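You operate a simulated robot arm through the tools that you are given. There is no shell and no other tool.

Carry out the task below with a simulated robot arm. There is one attempt and no reset: what you move stays moved.

Task
Wrap the green stack on the turntable, with the knobbed disc on top.
Fine: stand it in the yellow ring, pull the wrap feed lever on for the turning and push it off after. Set down upright: what you pick out.

The check looks at the end state, three seconds after you hand in, the way a careful person would. Anything else that was tipped, shoved, dropped, spilled or broken makes it a failure.

Robot
A 7-joint arm with a two-finger parallel gripper, fixed in place. Base frame: the origin is on the floor under the middle of its stand, x ahead of it, y to its left, z up. Lengths are in m, angles in rad, forces in N, time in s.
It reaches about 0.964 m from its shoulder. Its first joint turns from -2.897 to 2.897 rad. Payload 1.57 kg.
The TCP is the grasp point between the finger pads, 0.03 m short of the fingertips. In the tool frame z runs along the fingers and y along their closing line. Largest opening 0.11 m; finger width 0.024, thickness 0.012; the body of the gripper, 0.048 by 0.112 m, starts 0.078 m behind the TCP.
Orientation is that of the tool frame in the base frame, as a unit quaternion [w, x, y, z]. With the fingers straight down and closing along the base's y, the tool's x points along the base's -x, its y along +y and its z along -z.

Tools
- The arm moves only by the tool nudge_tool. Its argument "moves" is a list of rows, each a list of 3 entries, a list of its own where there are three numbers: the shift along the tool's x, y, z in units of 500 mm (1.0 is 500 mm), then the turn, a rotation vector about the tool's x, y, z in units of 60 degrees (1.0 is 60 degrees), then the gripper command, from -1 (fully open) to 1 (shut), values between in proportion. In form: [[[tx, ty, tz], [wx, wy, wz], claw], ...]. A call has 1 to 20 rows; each row is the pose to reach, as a shift and turn from the pose commanded when the call began, along the tool's axes at that moment. A call with a number of a shift or a turn outside -1 to 1 is refused whole. Each row takes 0.2 s and may step no farther than 0.05 m and 0.15 rad from the row before; otherwise, or with a gripper value out of range, the whole call is refused. A pose out of reach is approached as far as the arm can. The call stops where the force on the tool passes 90 N (or 10 N more than at its start, if that is more) or the arm is blocked; 0.2 s more then pass. Each finger travels about 0.108 m/s and halts on what it meets, pressing with about 28 N; the grip force reading is that of the motor and also rises with nothing between the fingers. The clock runs only during rows and for 0.2 s after the last one: add rows that repeat a pose to give the fingers time. It gives the time, the measured TCP pose, the force on the tool (base axes), the opening and the grip force at its end, in the units of the frame above (readings bear some noise), with the torque about the TCP (base axes, N m) and any sound that the robot's microphone picked up.
- Cameras (640 x 400 px; columns grow to the right, rows downward): "scene" is fixed at [0.0469, 0.6507, 1.4128]; the picture's right is [-0.82, -0.57, 0.00], its down [-0.17, 0.24, -0.96] and it looks along [0.55, -0.78, -0.29] (base axes); focal length 320 px, centre (320, 200). "wrist" rides on the gripper at [0.07, 0.016, -0.141] in the tool frame; the picture's right is [-0.23, 0.97, 0.00], its down [-0.86, -0.20, -0.48] and it looks along [-0.47, -0.11, 0.88] (tool axes); focal length 222 px, centre (320, 200). There is no depth. A picture from a camera that has moved, and an enlarged one, comes with that camera's place and axes in the base frame and with its lens.
- grab_frame(camera): a new picture of that camera. The clock stands still meanwhile.
- move_column(by): slides the trunk up (or, below 0, down) by that many m; the arm rides with it, the base frame stays. It gives what a move gives, with no picture.
- enlarge(camera, box): a new picture of the part [left, top, right, bottom] of that camera's present view, enlarged. The clock stands still meanwhile.
- finish_job(): hands the job in; it is judged then, once.

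Nothing tells you positions but the pictures and the camera data. Unless the task says otherwise, let go and move clear before handing in.

The tools are called by a JSON object that holds its "op" and its "data". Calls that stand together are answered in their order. nudge_tool: Moves the arm, as the interface text tells. Its arguments: {"type":"object","properties":{"moves":{"type":"array","items":{"type":"array"}}},"required":["moves"]} The other tools are called the same way: move_column (by) moves the trunk up or down; grab_frame (camera) takes a picture; enlarge (camera, box) takes an enlarged picture of a part of a camera's view; finish_job () hands the job in.

At the start:

```text
clock: 0.0
tool_pos: [0.5271, -0.2382, 1.2736]
tcp_rot: [0.0, 0.0, 1.0, 0.0]
ft_force: [0.0, 0.2, -0.1]
ft_torque: [0.01, -0.01, 0.05]
grip_width: 0.1101
grip_force: 0.0
trunk travel left (down, up): [-0.475, 0.135]
```

scene: 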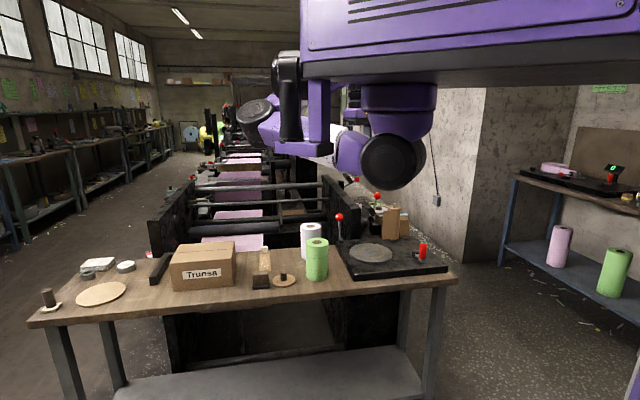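
wrist: 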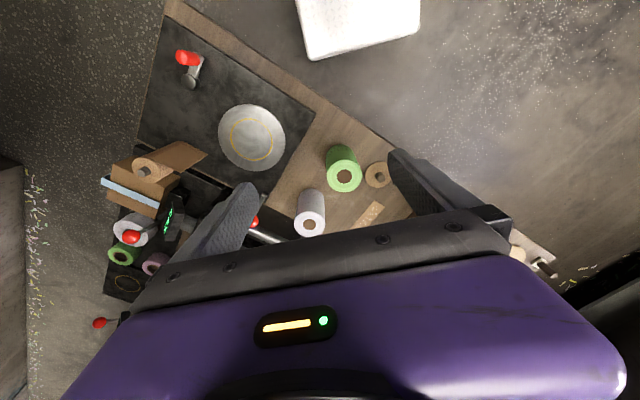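

I see a workbench with a turntable (black plate, silver disc, yellow ring), a green roll, a white roll, a knobbed wooden disc, and a red lever and a red crank knob. I'll take closer looks before moving.

{"op": "enlarge", "data": {"camera": "scene", "box": [220, 180, 460, 330]}}

{"op": "enlarge", "data": {"camera": "wrist", "box": [100, 20, 420, 220]}}

{"op": "enlarge", "data": {"camera": "scene", "box": [480, 80, 640, 300]}}

{"op": "enlarge", "data": {"camera": "wrist", "box": [80, 140, 280, 340]}}

```text
2.67 times, centred on (340, 255) of scene
camera zoom: at [0.0469, 0.6507, 1.4128], right [-0.82, -0.57, 0.0], down [-0.17, 0.24, -0.96], along [0.55, -0.78, -0.29], focal length 852 px, centre (267, 53)
```

zoom: 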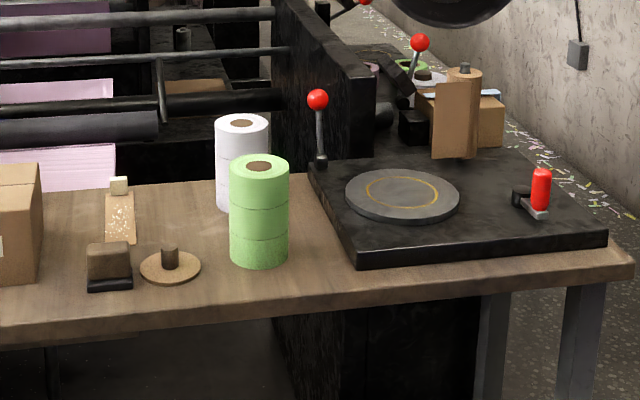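

```text
2.00 times, centred on (260, 120) of wrist
camera zoom: at [0.4566, -0.2216, 1.4156], right [0.23, 0.97, 0.0], down [0.86, -0.2, 0.48], along [0.47, -0.11, -0.88], focal length 444 px, centre (440, 360)
```

zoom: 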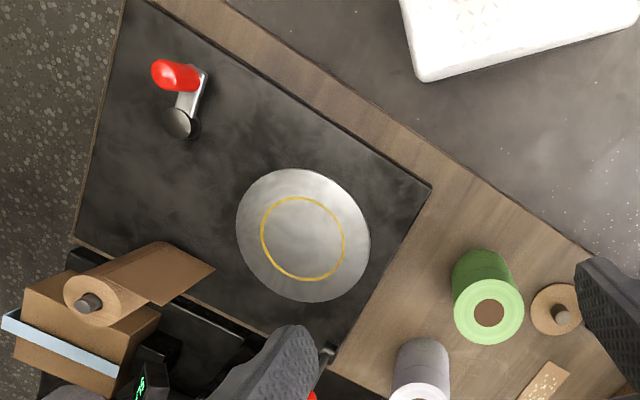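

```text
1.82 times, centred on (560, 190) of scene
camera zoom: at [0.0469, 0.6507, 1.4128], right [-0.82, -0.57, 0.0], down [-0.17, 0.24, -0.96], along [0.55, -0.78, -0.29], focal length 581 px, centre (-116, 218)
```

zoom: 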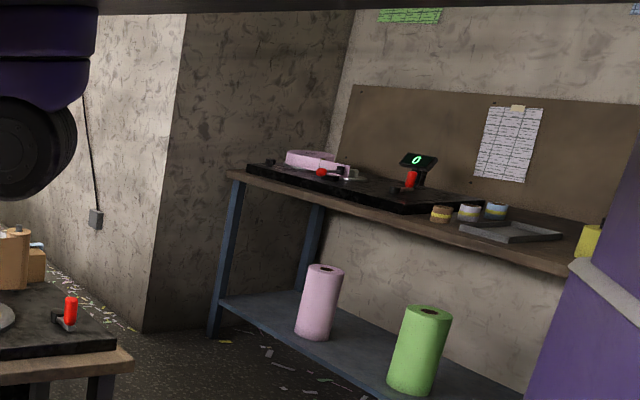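

```text
2.00 times, centred on (180, 240) of wrist
camera zoom: at [0.4566, -0.2216, 1.4156], right [0.23, 0.97, 0.0], down [0.86, -0.2, 0.48], along [0.47, -0.11, -0.88], focal length 444 px, centre (600, 120)
```

zoom: 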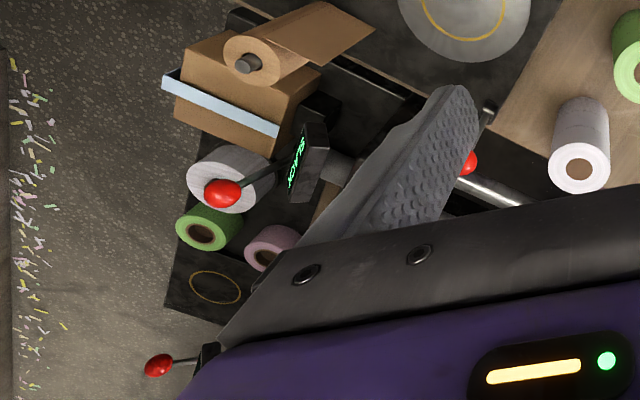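

The green stack stands near (0.67, -0.21) with its top at about z 0.93, and the turntable centre is near (0.55, -0.42, 0.84). I'll look closer at the lever, the crank, the display and any notes.

{"op": "enlarge", "data": {"camera": "wrist", "box": [140, 180, 220, 240]}}

{"op": "enlarge", "data": {"camera": "scene", "box": [320, 170, 450, 280]}}

{"op": "enlarge", "data": {"camera": "scene", "box": [220, 210, 340, 300]}}

{"op": "enlarge", "data": {"camera": "scene", "box": [530, 130, 640, 210]}}

```text
6.67 times, centred on (180, 210) of wrist
camera zoom: at [0.4566, -0.2216, 1.4156], right [0.23, 0.97, 0.0], down [0.86, -0.2, 0.48], along [0.47, -0.11, -0.88], focal length 1481 px, centre (1253, 133)
```

zoom: 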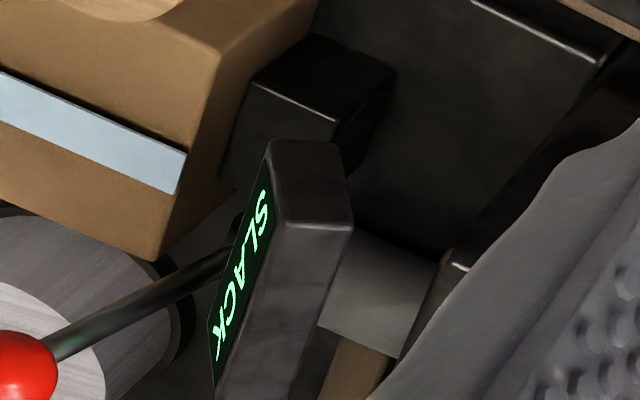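

```text
3.64 times, centred on (385, 225) of scene
camera zoom: at [0.0469, 0.6507, 1.4128], right [-0.82, -0.57, 0.0], down [-0.17, 0.24, -0.96], along [0.55, -0.78, -0.29], focal length 1162 px, centre (84, 109)
```

zoom: 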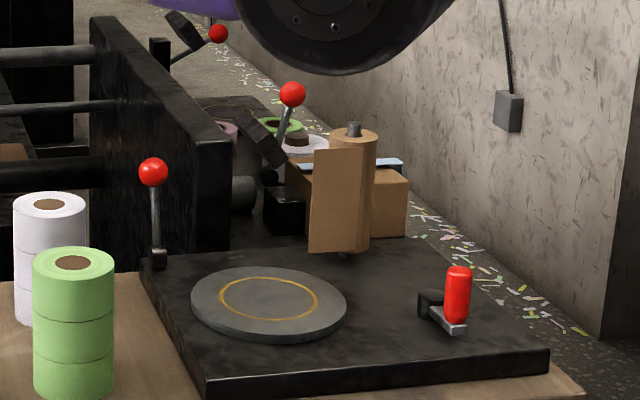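

```text
4.44 times, centred on (280, 255) of scene
camera zoom: at [0.0469, 0.6507, 1.4128], right [-0.82, -0.57, 0.0], down [-0.17, 0.24, -0.96], along [0.55, -0.78, -0.29], focal length 1420 px, centre (498, -44)
```

zoom: 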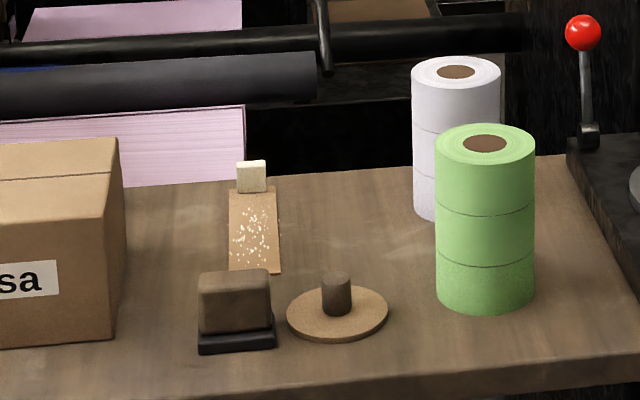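

```text
5.00 times, centred on (585, 170) of scene
camera zoom: at [0.0469, 0.6507, 1.4128], right [-0.82, -0.57, 0.0], down [-0.17, 0.24, -0.96], along [0.55, -0.78, -0.29], focal length 1598 px, centre (-1005, 350)
```

zoom: 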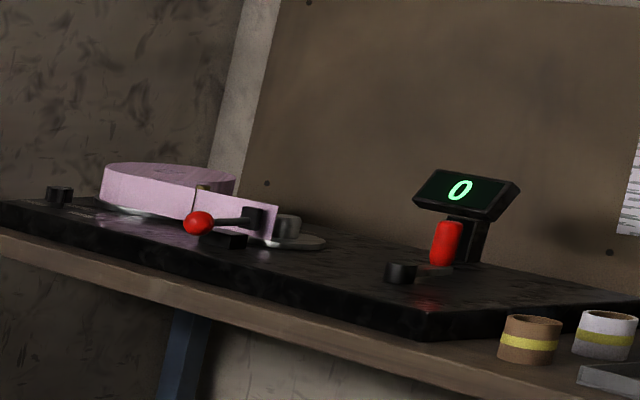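

The kraft roll spindle, the crank and a red-ball lever sit on the turntable plate, which is rotated about 45° to my base. I'll turn the wrist to line up with the bench and look straight at the machine.

{"op": "nudge_tool", "data": {"moves": [[[0.01, -0.03, 0.02], [0, 0, 0.123], -1], [[0.02, -0.06, 0.04], [0, 0, 0.246], -1], [[0.03, -0.09, 0.06], [0, 0, 0.369], -1], [[0.04, -0.12, 0.08], [0, 0, 0.492], -1], [[0.05, -0.15, 0.1], [0, 0, 0.615], -1], [[0.054, -0.184, 0.12], [0, 0, 0.733], -1], [[0.054, -0.184, 0.12], [0, 0, 0.733], -1]]}}

{"op": "grab_frame", "data": {"camera": "wrist"}}

{"op": "grab_frame", "data": {"camera": "scene"}}

```text
clock: 1.6
tool_pos: [0.5011, -0.3305, 1.2127]
tcp_rot: [0.0, 0.376, 0.927, 0.0]
ft_force: [0.7, 1.3, 1.3]
ft_torque: [0.01, 0.0, 0.02]
grip_width: 0.11
grip_force: 0.0
trunk travel left (down, up): [-0.475, 0.135]
```

```text
taken
camera wrist: at [0.461, -0.2691, 1.355], right [0.84, 0.54, 0.0], down [0.48, -0.74, 0.48], along [0.26, -0.4, -0.88], focal length 222 px, centre (320, 200)
```

wrist: 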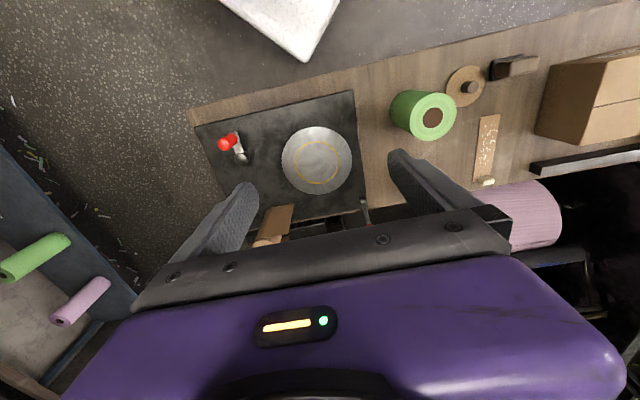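

```text
taken
```

scene: 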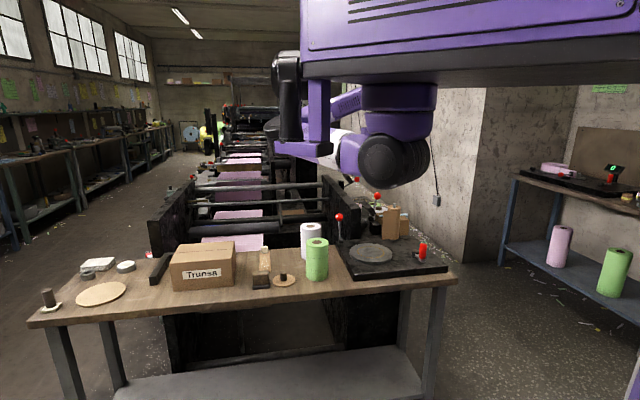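

The wrist now lines up with the bench. I'll move the camera further over the plate to see the feed lever and the kraft spindle clearly.

{"op": "nudge_tool", "data": {"moves": [[[-0.09, 0, 0], [0, 0, 0], -1], [[-0.18, 0, 0], [0, 0, 0], -1], [[-0.27, 0, 0], [0, 0, 0], -1], [[-0.32, 0, 0.0], [0, 0, 0], -1], [[-0.32, 0, 0.0], [0, 0, 0], -1]]}}

{"op": "grab_frame", "data": {"camera": "wrist"}}

{"op": "enlarge", "data": {"camera": "wrist", "box": [180, 20, 440, 220]}}

```text
clock: 2.8
tool_pos: [0.6149, -0.4424, 1.2145]
tcp_rot: [0.0, 0.375, 0.927, 0.0]
ft_force: [-0.8, -0.4, -0.1]
ft_torque: [-0.01, -0.02, -0.02]
grip_width: 0.11
grip_force: 0.0
trunk travel left (down, up): [-0.475, 0.135]
```

```text
taken
camera wrist: at [0.5756, -0.3823, 1.3564], right [0.84, 0.54, 0.0], down [0.48, -0.74, 0.48], along [0.26, -0.4, -0.88], focal length 222 px, centre (320, 200)
```

wrist: 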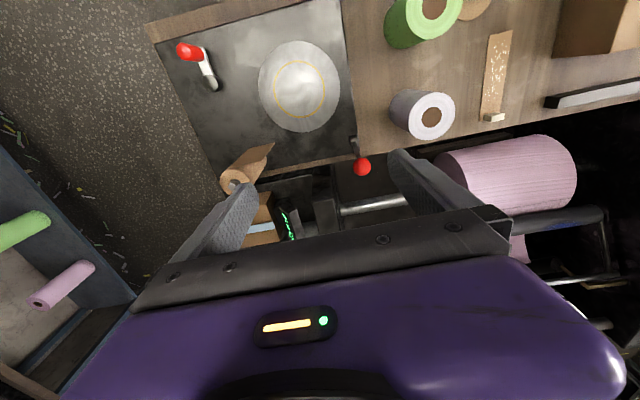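

```text
2.00 times, centred on (310, 120) of wrist
camera zoom: at [0.5756, -0.3823, 1.3564], right [0.84, 0.54, 0.0], down [0.48, -0.74, 0.48], along [0.26, -0.4, -0.88], focal length 444 px, centre (340, 360)
```

zoom: 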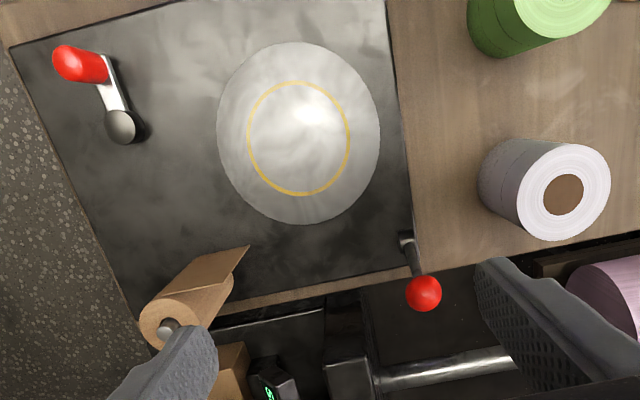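

The lever, crank and kraft spindle on the plate are clear: the lever ball is at about (0.73, -0.465, 0.935), leaning away from the robot. Next I move above the green stack to line up precisely.

{"op": "nudge_tool", "data": {"moves": [[[0.041, 0.067, 0.03], [0, 0, 0], -1], [[0.082, 0.135, 0.06], [0, 0, 0], -1], [[0.123, 0.202, 0.1], [0, 0, 0], -1], [[0.164, 0.269, 0.14], [0, 0, 0], -1], [[0.205, 0.337, 0.18], [0, 0, 0], -1], [[0.245, 0.404, 0.229], [0, 0, 0], -1], [[0.245, 0.404, 0.229], [0, 0, 0], -1]]}}

{"op": "grab_frame", "data": {"camera": "wrist"}}

{"op": "enlarge", "data": {"camera": "wrist", "box": [220, 60, 420, 220]}}

{"op": "grab_frame", "data": {"camera": "scene"}}

```text
clock: 4.4
tool_pos: [0.666, -0.212, 1.0974]
tcp_rot: [0.0, 0.374, 0.927, 0.0]
ft_force: [-0.6, 0.2, -0.7]
ft_torque: [-0.02, -0.02, -0.03]
grip_width: 0.1098
grip_force: 0.0
trunk travel left (down, up): [-0.475, 0.135]
```

```text
taken
camera wrist: at [0.6268, -0.1509, 1.2392], right [0.84, 0.54, 0.0], down [0.48, -0.74, 0.48], along [0.26, -0.4, -0.88], focal length 222 px, centre (320, 200)
```

wrist: 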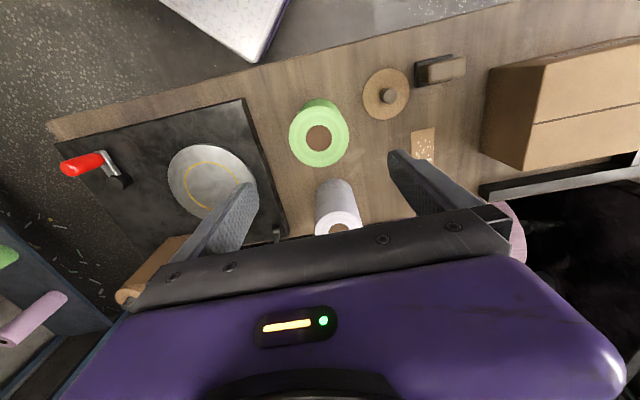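

```text
2.50 times, centred on (320, 140) of wrist
camera zoom: at [0.6268, -0.1509, 1.2392], right [0.84, 0.54, 0.0], down [0.48, -0.74, 0.48], along [0.26, -0.4, -0.88], focal length 555 px, centre (320, 350)
```

zoom: 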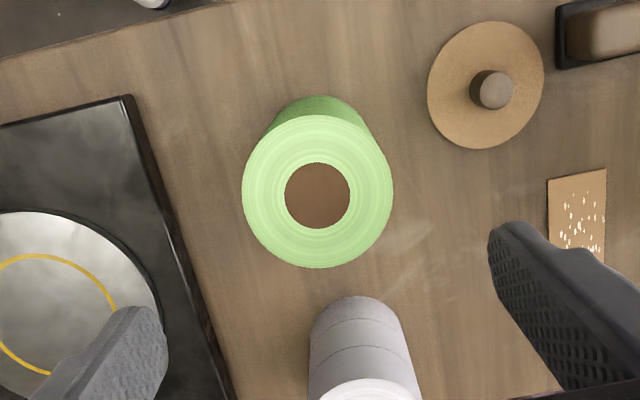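

```text
taken
```

scene: 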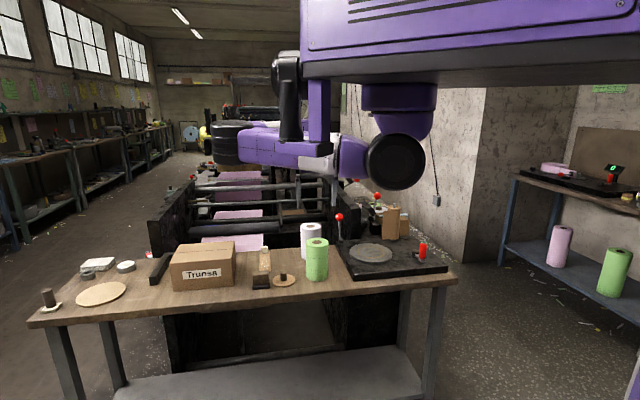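

The green stack's top centre is nearly under the TCP (2 mm off). I'll descend partway around it with the fingers open and check the clearance.

{"op": "nudge_tool", "data": {"moves": [[[0.004, -0.001, 0.08], [0, 0, 0], -1], [[0.004, -0.001, 0.16], [0, 0, 0], -1], [[0.004, -0.001, 0.24], [0, 0, 0], -1], [[0.004, -0.001, 0.31], [0, 0, 0], -1], [[0.004, -0.001, 0.36], [0, 0, 0], -1], [[0.004, -0.001, 0.39], [0, 0, 0], -1], [[0.004, -0.001, 0.39], [0, 0, 0], -1]]}}

{"op": "grab_frame", "data": {"camera": "wrist"}}

{"op": "enlarge", "data": {"camera": "scene", "box": [220, 180, 420, 305]}}

```text
clock: 6.0
tool_pos: [0.6655, -0.2106, 0.9027]
tcp_rot: [0.0, 0.374, 0.927, 0.0]
ft_force: [0.6, 0.5, 0.6]
ft_torque: [-0.02, 0.0, 0.01]
grip_width: 0.1101
grip_force: 0.1
trunk travel left (down, up): [-0.475, 0.135]
```

```text
taken
camera wrist: at [0.6255, -0.1502, 1.0457], right [0.84, 0.54, 0.0], down [0.48, -0.74, 0.48], along [0.26, -0.4, -0.88], focal length 222 px, centre (320, 200)
```

wrist: 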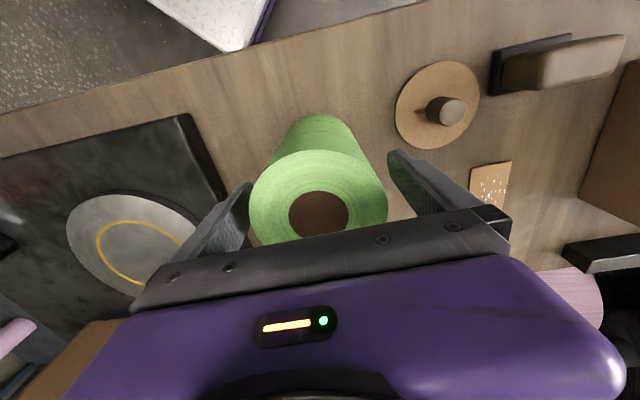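

```text
3.20 times, centred on (320, 242) of scene
camera zoom: at [0.0469, 0.6507, 1.4128], right [-0.82, -0.57, 0.0], down [-0.17, 0.24, -0.96], along [0.55, -0.78, -0.29], focal length 1022 px, centre (320, 64)
```

zoom: 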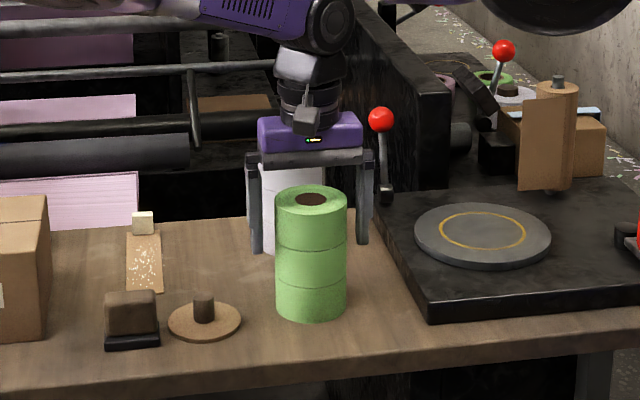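

The fingers straddle the stack cleanly and the top is confirmed at about z 0.928. I'll go down to grip low on it, close, and lift slightly as a test.

{"op": "nudge_tool", "data": {"moves": [[[0, 0, 0.05], [0, 0, 0], -1], [[0, 0, 0.088], [0, 0, 0], -1], [[0, 0, 0.088], [0, 0, 0], -1], [[0, 0, 0.088], [0, 0, 0], 1], [[0, 0, 0.088], [0, 0, 0], 1], [[0, 0, 0.088], [0, 0, 0], 1], [[0, 0, 0.088], [0, 0, 0], 1]]}}

{"op": "enlarge", "data": {"camera": "scene", "box": [260, 200, 380, 290]}}

```text
clock: 7.6
tool_pos: [0.665, -0.2102, 0.8618]
tcp_rot: [-0.001, 0.374, 0.927, 0.0]
ft_force: [0.1, -0.3, -0.4]
ft_torque: [-0.05, 0.03, -0.03]
grip_width: 0.0837
grip_force: 28.3
trunk travel left (down, up): [-0.475, 0.135]
```

```text
4.44 times, centred on (320, 245) of scene
camera zoom: at [0.0469, 0.6507, 1.4128], right [-0.82, -0.57, 0.0], down [-0.17, 0.24, -0.96], along [0.55, -0.78, -0.29], focal length 1420 px, centre (320, 0)
```

zoom: 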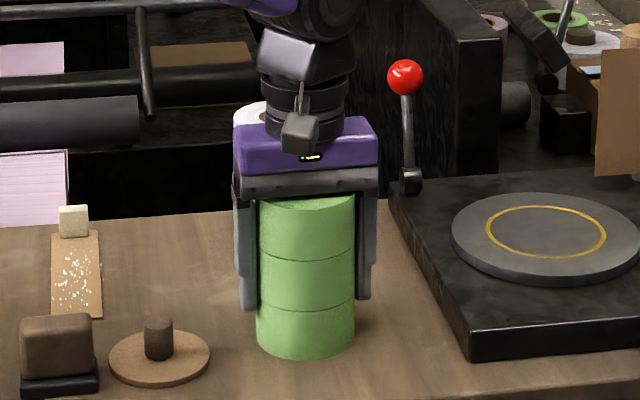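

The gripper closed at 0.084 m with a firm grip; the finger pads reach into the bottom roll. I'll lift a little and check whether the whole stack comes up.

{"op": "nudge_tool", "data": {"moves": [[[0, 0, -0.008], [0, 0, 0], 1], [[0, 0, -0.016], [0, 0, 0], 1], [[0, 0, -0.024], [0, 0, 0], 1], [[0, 0, -0.024], [0, 0, 0], 1]]}}

{"op": "enlarge", "data": {"camera": "scene", "box": [260, 200, 380, 290]}}

```text
clock: 8.6
tool_pos: [0.6659, -0.2101, 0.8716]
tcp_rot: [-0.001, 0.375, 0.927, 0.0]
ft_force: [0.1, 0.1, -4.8]
ft_torque: [0.01, 0.01, 0.02]
grip_width: 0.0838
grip_force: 27.8
trunk travel left (down, up): [-0.475, 0.135]
```

```text
4.44 times, centred on (320, 245) of scene
camera zoom: at [0.0469, 0.6507, 1.4128], right [-0.82, -0.57, 0.0], down [-0.17, 0.24, -0.96], along [0.55, -0.78, -0.29], focal length 1420 px, centre (320, 0)
```

zoom: 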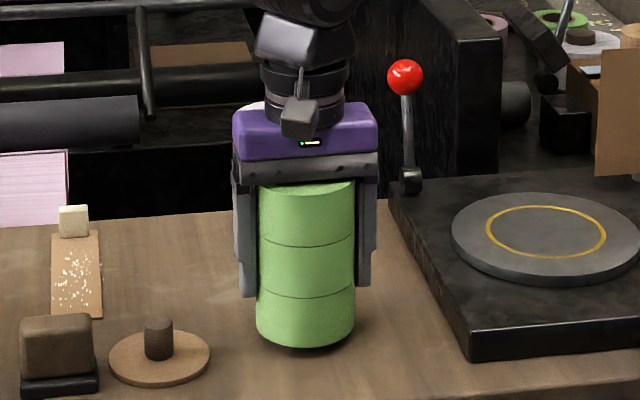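

The whole stack came up together (about 0.5 kg). I'll raise it, carry it over the turntable and check alignment against the yellow ring.

{"op": "nudge_tool", "data": {"moves": [[[0, 0, -0.05], [0, 0, 0], 1], [[0, 0, -0.1], [0, 0, 0], 1], [[0, 0, -0.15], [0, 0, 0], 1], [[0, 0, -0.18], [0, 0, 0], 1], [[-0.01, -0.035, -0.18], [0, 0, 0], 1], [[-0.025, -0.09, -0.18], [0, 0, 0], 1], [[-0.042, -0.155, -0.18], [0, 0, 0], 1], [[-0.06, -0.22, -0.18], [0, 0, 0], 1], [[-0.078, -0.285, -0.18], [0, 0, 0], 1], [[-0.096, -0.35, -0.18], [0, 0, 0], 1], [[-0.112, -0.41, -0.18], [0, 0, 0], 1], [[-0.123, -0.45, -0.18], [0, 0, 0], 1], [[-0.127, -0.466, -0.18], [0, 0, 0], 1], [[-0.127, -0.466, -0.18], [0, 0, 0], 1], [[-0.127, -0.466, -0.18], [0, 0, 0], 1]]}}

{"op": "grab_frame", "data": {"camera": "wrist"}}

{"op": "enlarge", "data": {"camera": "scene", "box": [310, 180, 430, 270]}}

```text
clock: 11.8
tool_pos: [0.5496, -0.4216, 0.9614]
tcp_rot: [0.0, 0.374, 0.927, 0.0]
ft_force: [0.0, 0.5, -4.9]
ft_torque: [-0.03, -0.01, 0.01]
grip_width: 0.0836
grip_force: 27.9
trunk travel left (down, up): [-0.475, 0.135]
```

```text
taken
camera wrist: at [0.5106, -0.3602, 1.1037], right [0.84, 0.54, 0.0], down [0.48, -0.74, 0.48], along [0.26, -0.4, -0.88], focal length 222 px, centre (320, 200)
```

wrist: 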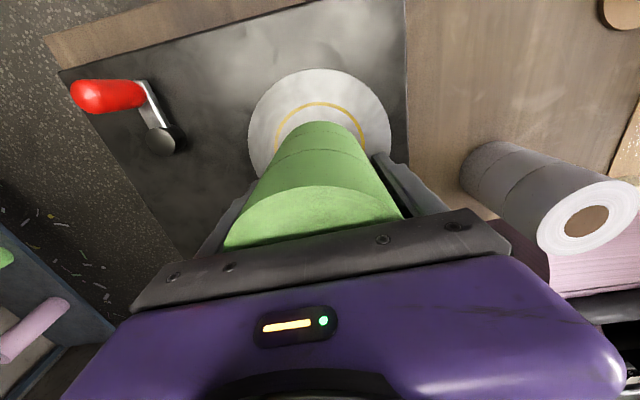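

```text
4.44 times, centred on (370, 225) of scene
camera zoom: at [0.0469, 0.6507, 1.4128], right [-0.82, -0.57, 0.0], down [-0.17, 0.24, -0.96], along [0.55, -0.78, -0.29], focal length 1420 px, centre (98, 89)
```

zoom: 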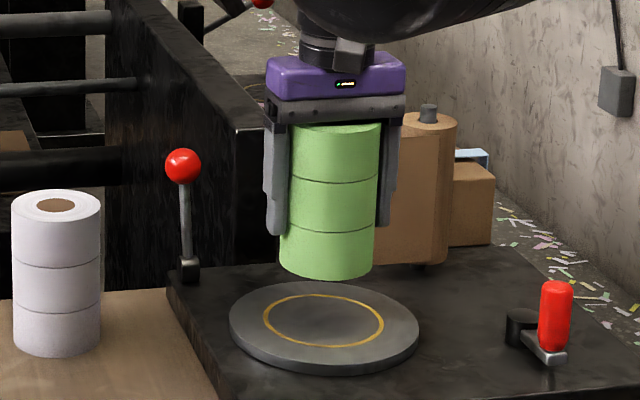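

The stack hangs upright and its axis projects onto the ring centre. I'll lower it most of the way, then feel for contact.

{"op": "nudge_tool", "data": {"moves": [[[0, 0, 0.03], [0, 0, 0], 1], [[0, 0, 0.06], [0, 0, 0], 1], [[0, 0, 0.09], [0, 0, 0], 1], [[0, 0, 0.11], [0, 0, 0], 1], [[0, 0, 0.116], [0, 0, 0], 1], [[0, 0, 0.116], [0, 0, 0], 1]]}}

{"op": "enlarge", "data": {"camera": "scene", "box": [310, 180, 430, 270]}}

```text
clock: 13.2
tool_pos: [0.5505, -0.4216, 0.904]
tcp_rot: [0.0, 0.375, 0.927, 0.0]
ft_force: [0.8, 0.1, -3.7]
ft_torque: [0.03, 0.02, 0.0]
grip_width: 0.0837
grip_force: 27.5
trunk travel left (down, up): [-0.475, 0.135]
```

```text
4.44 times, centred on (370, 225) of scene
camera zoom: at [0.0469, 0.6507, 1.4128], right [-0.82, -0.57, 0.0], down [-0.17, 0.24, -0.96], along [0.55, -0.78, -0.29], focal length 1420 px, centre (98, 89)
```

zoom: 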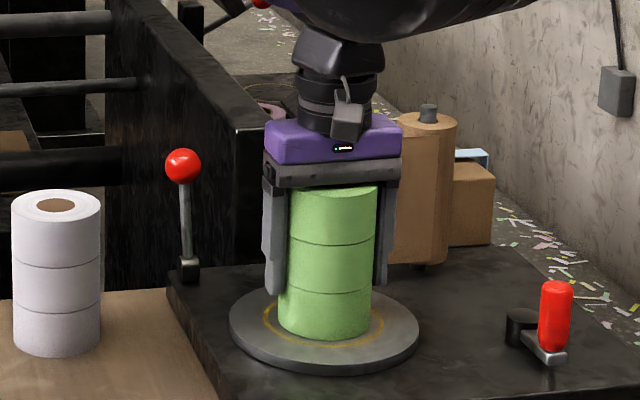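

The stack is a few mm above the disc and within the ring. I'll lower in small steps until I feel contact.

{"op": "nudge_tool", "data": {"moves": [[[0, 0, 0.003], [0, 0, 0], 1], [[0, 0, 0.006], [0, 0, 0], 1], [[0, 0, 0.006], [0, 0, 0], 1]]}}

```text
clock: 14.0
tool_pos: [0.5486, -0.4217, 0.902]
tcp_rot: [0.001, 0.374, 0.927, 0.0]
ft_force: [1.0, 5.9, 20.6]
ft_torque: [0.46, -0.12, 0.07]
grip_width: 0.0835
grip_force: 28.0
trunk travel left (down, up): [-0.475, 0.135]
```

Contact is made (about 20 N up). I'll ease 1 mm, open the fingers and check the stack stands squarely.

{"op": "nudge_tool", "data": {"moves": [[[0, 0, -0.002], [0, 0, 0], 1], [[0, 0, -0.002], [0, 0, 0], 0.3], [[0, 0, -0.002], [0, 0, 0], -1], [[0, 0, -0.002], [0, 0, 0], -1], [[0, 0, -0.002], [0, 0, 0], -1]]}}

{"op": "enlarge", "data": {"camera": "scene", "box": [310, 180, 430, 270]}}

{"op": "grab_frame", "data": {"camera": "wrist"}}

```text
clock: 15.2
tool_pos: [0.5492, -0.4217, 0.9026]
tcp_rot: [-0.001, 0.375, 0.927, -0.001]
ft_force: [-0.2, -1.3, -0.2]
ft_torque: [0.01, -0.02, 0.01]
grip_width: 0.11
grip_force: 0.0
trunk travel left (down, up): [-0.475, 0.135]
```

```text
4.44 times, centred on (370, 225) of scene
camera zoom: at [0.0469, 0.6507, 1.4128], right [-0.82, -0.57, 0.0], down [-0.17, 0.24, -0.96], along [0.55, -0.78, -0.29], focal length 1420 px, centre (98, 89)
```

zoom: 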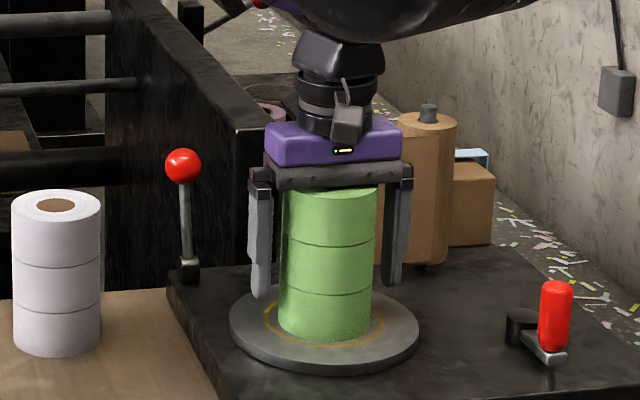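

```text
taken
camera wrist: at [0.51, -0.3608, 1.0445], right [0.84, 0.54, 0.0], down [0.48, -0.74, 0.48], along [0.26, -0.4, -0.88], focal length 222 px, centre (320, 200)
```

wrist: 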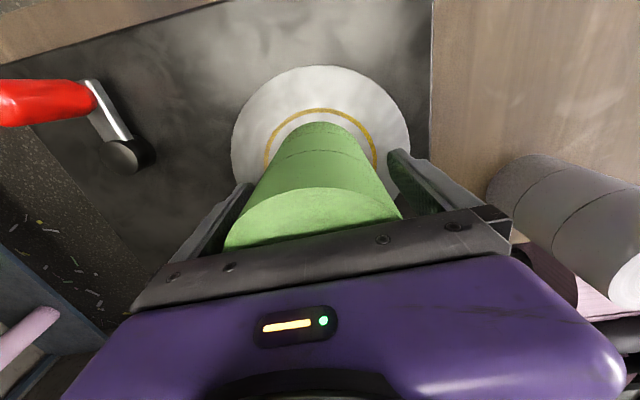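

The stack stands upright and centred inside the yellow ring. I'll rise straight up and move over the knobbed disc.

{"op": "nudge_tool", "data": {"moves": [[[0, 0, -0.06], [0, 0, 0], -1], [[0, 0, -0.14], [0, 0, 0], -1], [[0, 0, -0.22], [0, 0, 0], -1], [[0, 0, -0.3], [0, 0, 0], -1], [[0.02, 0.08, -0.3], [0, 0, 0], -1], [[0.04, 0.16, -0.3], [0, 0, 0], -1], [[0.06, 0.24, -0.3], [0, 0, 0], -1], [[0.08, 0.32, -0.3], [0, 0, 0], -1], [[0.1, 0.4, -0.3], [0, 0, 0], -1], [[0.12, 0.48, -0.3], [0, 0, 0], -1], [[0.14, 0.56, -0.28], [0, 0, 0], -1], [[0.16, 0.64, -0.25], [0, 0, 0], -1], [[0.179, 0.714, -0.2], [0, 0, 0], -1], [[0.179, 0.714, -0.2], [0, 0, 0], -1]]}}

{"op": "grab_frame", "data": {"camera": "wrist"}}

{"op": "enlarge", "data": {"camera": "wrist", "box": [240, 60, 400, 220]}}

{"op": "grab_frame", "data": {"camera": "scene"}}

```text
clock: 18.2
tool_pos: [0.7338, -0.1059, 1.0004]
tcp_rot: [0.0, 0.375, 0.927, 0.0]
ft_force: [-0.4, 0.1, 0.1]
ft_torque: [0.02, 0.02, -0.01]
grip_width: 0.1101
grip_force: 0.0
trunk travel left (down, up): [-0.475, 0.135]
```

```text
taken
camera wrist: at [0.6932, -0.0447, 1.142], right [0.84, 0.54, 0.0], down [0.48, -0.74, 0.48], along [0.26, -0.4, -0.88], focal length 222 px, centre (320, 200)
```

wrist: 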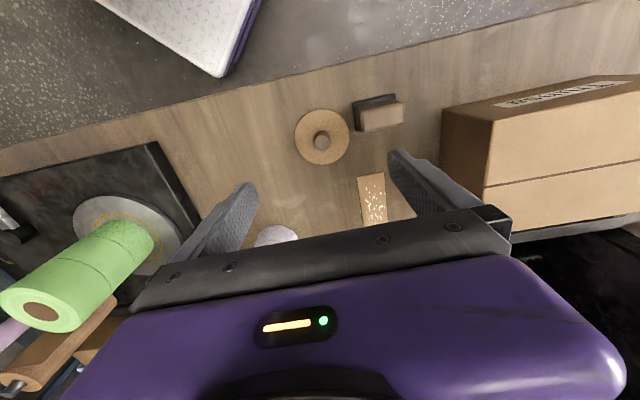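

```text
2.50 times, centred on (320, 140) of wrist
camera zoom: at [0.6932, -0.0447, 1.142], right [0.84, 0.54, 0.0], down [0.48, -0.74, 0.48], along [0.26, -0.4, -0.88], focal length 555 px, centre (320, 350)
```

zoom: 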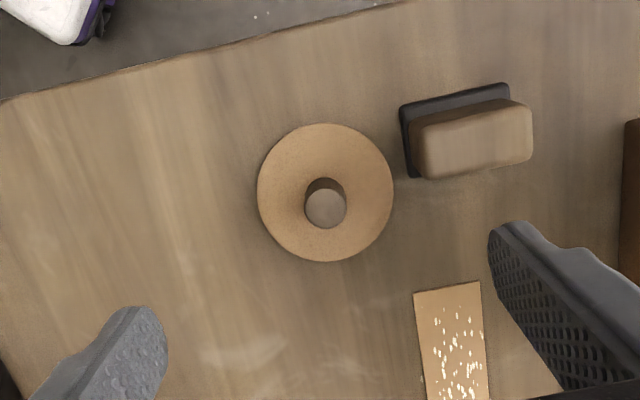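

```text
taken
```

scene: 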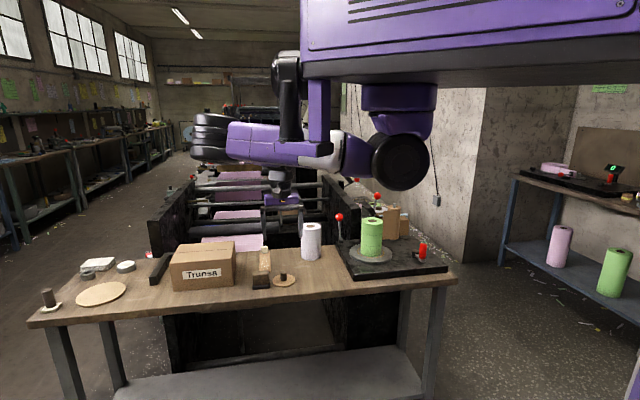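

The knob is almost under the TCP (about 4 mm off). I'll correct, narrow the fingers to clear the brush beside it, descend and look again.

{"op": "nudge_tool", "data": {"moves": [[[-0.008, 0.0034, 0.0], [0, 0, 0], 0.09], [[-0.008, 0.0034, 0.05], [0, 0, 0], 0.09], [[-0.008, 0.0034, 0.12], [0, 0, 0], 0.09], [[-0.008, 0.0034, 0.18], [0, 0, 0], 0.09], [[-0.008, 0.0034, 0.22], [0, 0, 0], 0.09], [[-0.008, 0.0034, 0.22], [0, 0, 0], 0.09]]}}

{"op": "grab_frame", "data": {"camera": "wrist"}}

{"op": "enlarge", "data": {"camera": "wrist", "box": [240, 100, 400, 220]}}

{"op": "enlarge", "data": {"camera": "scene", "box": [230, 210, 350, 300]}}

```text
clock: 19.6
tool_pos: [0.7381, -0.1057, 0.8912]
tcp_rot: [0.0, 0.375, 0.927, 0.0]
ft_force: [0.1, 0.2, 0.3]
ft_torque: [0.01, -0.05, 0.03]
grip_width: 0.0503
grip_force: 0.0
trunk travel left (down, up): [-0.475, 0.135]
```

```text
taken
camera wrist: at [0.699, -0.0438, 1.0337], right [0.84, 0.54, 0.0], down [0.48, -0.74, 0.48], along [0.26, -0.4, -0.88], focal length 222 px, centre (320, 200)
```

wrist: 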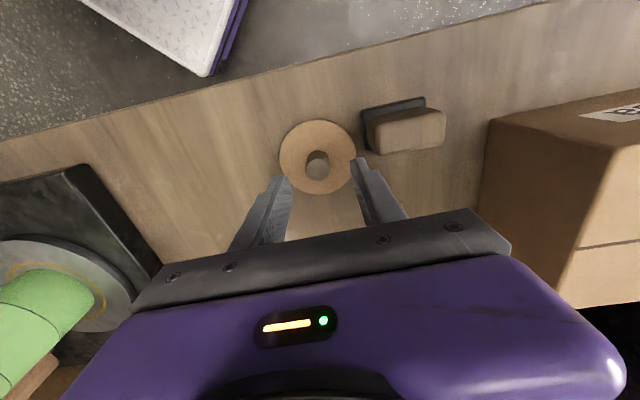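

```text
3.33 times, centred on (320, 160) of wrist
camera zoom: at [0.699, -0.0438, 1.0337], right [0.84, 0.54, 0.0], down [0.48, -0.74, 0.48], along [0.26, -0.4, -0.88], focal length 740 px, centre (320, 333)
```

zoom: 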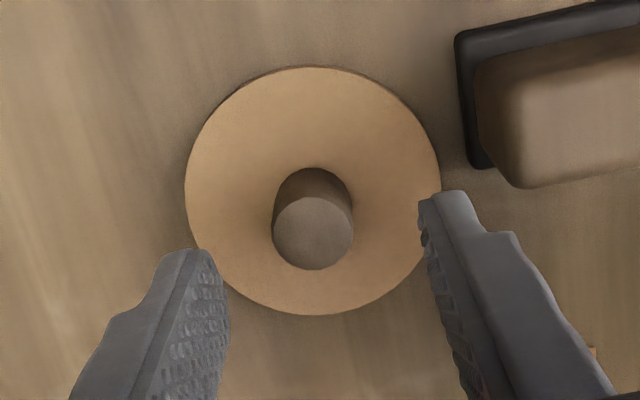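

```text
4.44 times, centred on (290, 255) of scene
camera zoom: at [0.0469, 0.6507, 1.4128], right [-0.82, -0.57, 0.0], down [-0.17, 0.24, -0.96], along [0.55, -0.78, -0.29], focal length 1420 px, centre (453, -44)
```

zoom: 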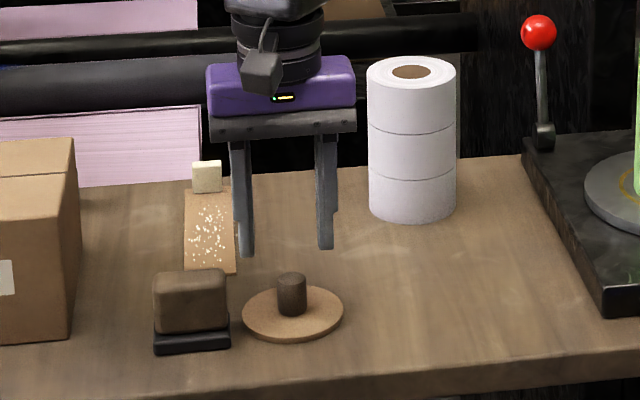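

The knob is centred front-to-back and about 2.5 mm off sideways. I'll correct, descend to just above the disc and grip the knob.

{"op": "nudge_tool", "data": {"moves": [[[0, -0.005, 0.03], [0, 0, 0], 0.09], [[0, -0.005, 0.07], [0, 0, 0], 0.09], [[0, -0.005, 0.096], [0, 0, 0], 0.09], [[0, -0.005, 0.096], [0, 0, 0], 0.09]]}}

{"op": "enlarge", "data": {"camera": "scene", "box": [230, 210, 350, 300]}}

{"op": "enlarge", "data": {"camera": "wrist", "box": [240, 100, 400, 220]}}

```text
clock: 20.6
tool_pos: [0.7358, -0.1058, 0.8444]
tcp_rot: [0.0, 0.375, 0.927, 0.0]
ft_force: [0.6, 0.3, 0.3]
ft_torque: [-0.01, 0.0, 0.02]
grip_width: 0.05
grip_force: 0.1
trunk travel left (down, up): [-0.475, 0.135]
```

```text
4.44 times, centred on (290, 255) of scene
camera zoom: at [0.0469, 0.6507, 1.4128], right [-0.82, -0.57, 0.0], down [-0.17, 0.24, -0.96], along [0.55, -0.78, -0.29], focal length 1420 px, centre (453, -44)
```

zoom: 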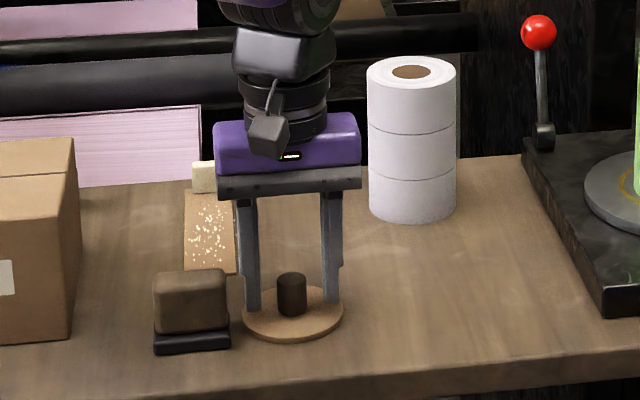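

```text
3.33 times, centred on (320, 160) of wrist
camera zoom: at [0.6961, -0.0453, 0.9858], right [0.84, 0.54, 0.0], down [0.48, -0.74, 0.48], along [0.26, -0.4, -0.88], focal length 740 px, centre (320, 333)
```

zoom: 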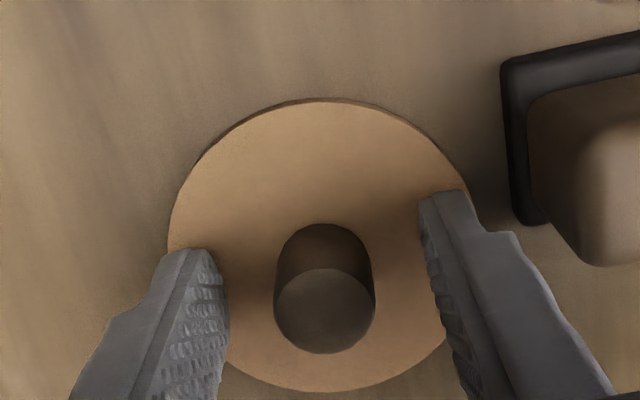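

The fingers are centred around the knob just above the disc. I'll drop 4 mm more, close on the knob, and lift slightly to test.

{"op": "nudge_tool", "data": {"moves": [[[0, 0, 0.007], [0, 0, 0], 0.09], [[0, 0, 0.007], [0, 0, 0], 0.5], [[0, 0, 0.007], [0, 0, 0], 1], [[0, 0, 0.007], [0, 0, 0], 1], [[0, 0, 0.007], [0, 0, 0], 1], [[0, 0, -0.01], [0, 0, 0], 1], [[0, 0, -0.03], [0, 0, 0], 1], [[0, 0, -0.05], [0, 0, 0], 1], [[0, 0, -0.05], [0, 0, 0], 1]]}}

{"op": "enlarge", "data": {"camera": "scene", "box": [230, 210, 350, 300]}}

{"op": "enlarge", "data": {"camera": "wrist", "box": [240, 100, 400, 220]}}

```text
clock: 22.6
tool_pos: [0.7345, -0.105, 0.8708]
tcp_rot: [0.0, 0.375, 0.927, 0.001]
ft_force: [-0.3, -1.0, 0.4]
ft_torque: [-0.03, -0.01, 0.02]
grip_width: 0.0222
grip_force: 28.3
trunk travel left (down, up): [-0.475, 0.135]
```

```text
4.44 times, centred on (290, 255) of scene
camera zoom: at [0.0469, 0.6507, 1.4128], right [-0.82, -0.57, 0.0], down [-0.17, 0.24, -0.96], along [0.55, -0.78, -0.29], focal length 1420 px, centre (453, -44)
```

zoom: 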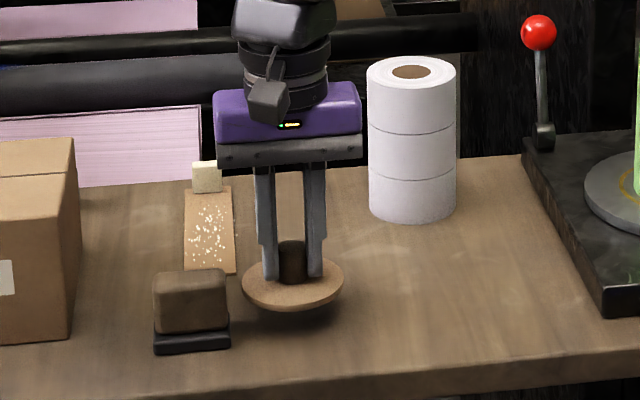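

```text
3.33 times, centred on (320, 160) of wrist
camera zoom: at [0.6948, -0.0455, 1.0122], right [0.84, 0.54, 0.0], down [0.48, -0.74, 0.48], along [0.26, -0.4, -0.88], focal length 740 px, centre (320, 333)
```

zoom: 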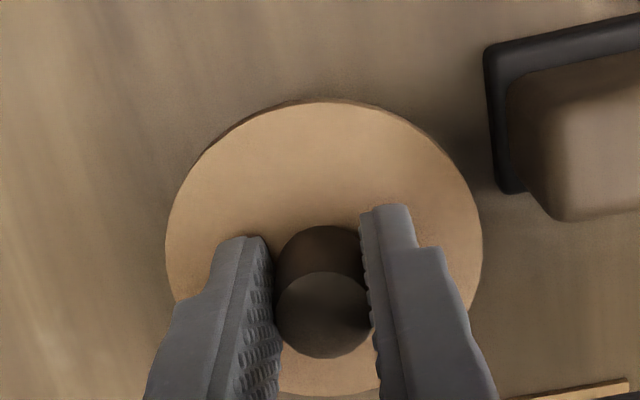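

The disc is held level and centred. I'll raise it and carry it over the stack on the turntable.

{"op": "nudge_tool", "data": {"moves": [[[0, 0, -0.06], [0, 0, 0], 1], [[0, 0, -0.14], [0, 0, 0], 1], [[0, 0, -0.22], [0, 0, 0], 1], [[0, 0, -0.3], [0, 0, 0], 1], [[0, 0, -0.37], [0, 0, 0], 1], [[0, 0, -0.418], [0, 0, 0], 1], [[-0.01, -0.041, -0.418], [0, 0, 0], 1], [[-0.025, -0.103, -0.418], [0, 0, 0], 1], [[-0.043, -0.176, -0.418], [0, 0, 0], 1], [[-0.062, -0.254, -0.418], [0, 0, 0], 1], [[-0.081, -0.332, -0.418], [0, 0, 0], 1], [[-0.1, -0.41, -0.418], [0, 0, 0], 1], [[-0.119, -0.488, -0.418], [0, 0, 0], 1], [[-0.137, -0.562, -0.418], [0, 0, 0], 1], [[-0.153, -0.628, -0.418], [0, 0, 0], 1], [[-0.165, -0.677, -0.418], [0, 0, 0], 1], [[-0.172, -0.705, -0.418], [0, 0, 0], 1], [[-0.174, -0.714, -0.418], [0, 0, 0], 1], [[-0.174, -0.714, -0.418], [0, 0, 0], 1], [[-0.174, -0.714, -0.418], [0, 0, 0], 1]]}}

{"op": "enlarge", "data": {"camera": "scene", "box": [310, 170, 430, 260]}}

{"op": "grab_frame", "data": {"camera": "wrist"}}

```text
clock: 26.8
tool_pos: [0.5487, -0.4233, 1.0789]
tcp_rot: [0.0, 0.374, 0.927, 0.0]
ft_force: [-0.2, 0.5, -0.3]
ft_torque: [0.0, 0.01, 0.01]
grip_width: 0.0227
grip_force: 27.5
trunk travel left (down, up): [-0.475, 0.135]
```

```text
4.44 times, centred on (370, 215) of scene
camera zoom: at [0.0469, 0.6507, 1.4128], right [-0.82, -0.57, 0.0], down [-0.17, 0.24, -0.96], along [0.55, -0.78, -0.29], focal length 1420 px, centre (98, 133)
```

zoom: 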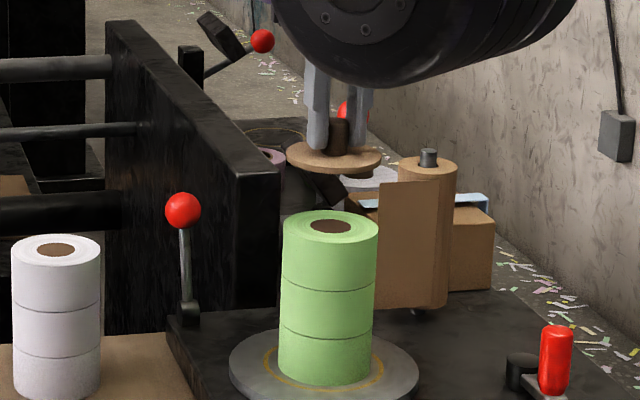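

```text
taken
camera wrist: at [0.5099, -0.3621, 1.2208], right [0.84, 0.54, 0.0], down [0.48, -0.74, 0.48], along [0.26, -0.4, -0.88], focal length 222 px, centre (320, 200)
```

wrist: 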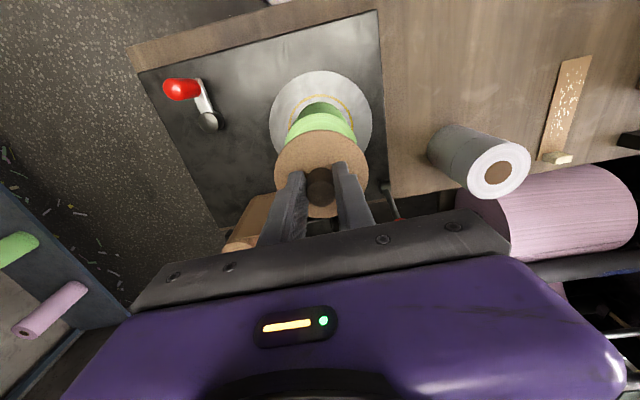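

The disc is aligned over the stack. I'll lower it close to the top, then feel for contact.

{"op": "nudge_tool", "data": {"moves": [[[0.001, 0.002, 0.04], [0, 0, 0], 1], [[0.001, 0.002, 0.08], [0, 0, 0], 1], [[0.001, 0.002, 0.105], [0, 0, 0], 1], [[0.001, 0.002, 0.116], [0, 0, 0], 1], [[0.001, 0.002, 0.116], [0, 0, 0], 1]]}}

{"op": "enlarge", "data": {"camera": "scene", "box": [310, 170, 430, 260]}}

```text
clock: 28.0
tool_pos: [0.5506, -0.4235, 1.0196]
tcp_rot: [0.0, 0.375, 0.927, -0.001]
ft_force: [1.6, 1.5, 16.2]
ft_torque: [0.16, -0.15, 0.02]
grip_width: 0.0226
grip_force: 28.3
trunk travel left (down, up): [-0.475, 0.135]
```

```text
4.44 times, centred on (370, 215) of scene
camera zoom: at [0.0469, 0.6507, 1.4128], right [-0.82, -0.57, 0.0], down [-0.17, 0.24, -0.96], along [0.55, -0.78, -0.29], focal length 1420 px, centre (98, 133)
```

zoom: 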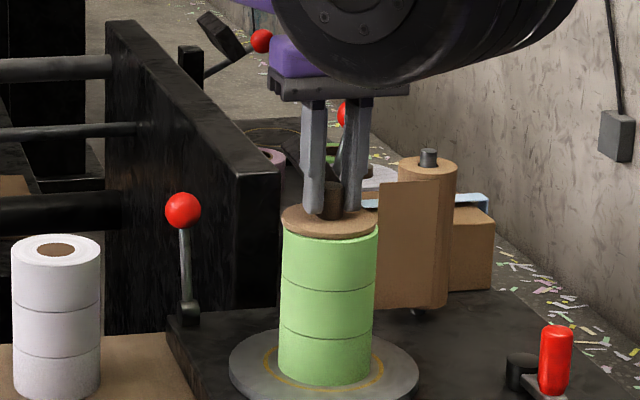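

The disc rests on the stack (16 N contact). I'll ease slightly, open the fingers, and rise straight up.

{"op": "nudge_tool", "data": {"moves": [[[0, 0, -0.002], [0, 0, 0], 1], [[0, 0, -0.002], [0, 0, 0], 0.3], [[0, 0, -0.002], [0, 0, 0], 0.09], [[0, 0, -0.002], [0, 0, 0], 0.09], [[0, 0, -0.02], [0, 0, 0], 0.09], [[0, 0, -0.06], [0, 0, 0], 0.09], [[0, 0, -0.12], [0, 0, 0], 0.09], [[0, 0, -0.2], [0, 0, 0], 0.09], [[0, 0, -0.28], [0, 0, 0], 0.09], [[0, 0, -0.28], [0, 0, 0], 0.09]]}}

{"op": "enlarge", "data": {"camera": "scene", "box": [310, 170, 430, 260]}}

{"op": "grab_frame", "data": {"camera": "wrist"}}

```text
clock: 30.2
tool_pos: [0.5498, -0.4223, 1.1592]
tcp_rot: [0.0, 0.375, 0.927, 0.0]
ft_force: [0.4, -0.7, 0.7]
ft_torque: [-0.02, -0.01, -0.03]
grip_width: 0.0498
grip_force: 0.0
trunk travel left (down, up): [-0.475, 0.135]
```

```text
4.44 times, centred on (370, 215) of scene
camera zoom: at [0.0469, 0.6507, 1.4128], right [-0.82, -0.57, 0.0], down [-0.17, 0.24, -0.96], along [0.55, -0.78, -0.29], focal length 1420 px, centre (98, 133)
```

zoom: 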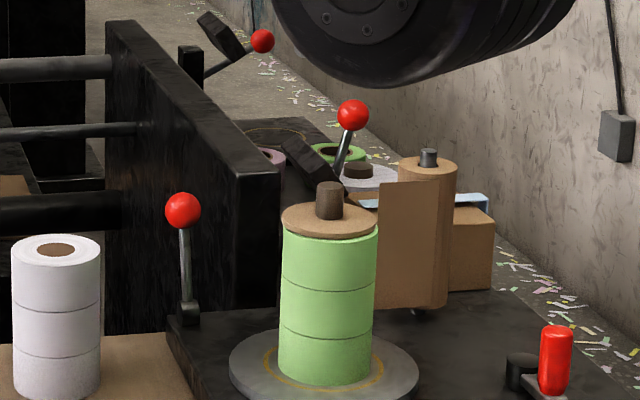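

```text
taken
camera wrist: at [0.5104, -0.361, 1.3023], right [0.84, 0.54, 0.0], down [0.48, -0.74, 0.48], along [0.26, -0.4, -0.88], focal length 222 px, centre (320, 200)
```

wrist: 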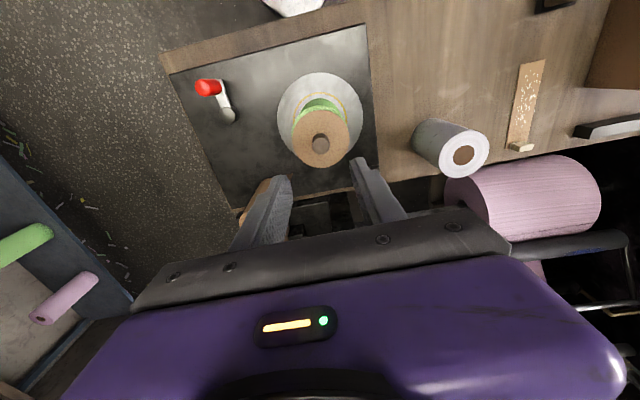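

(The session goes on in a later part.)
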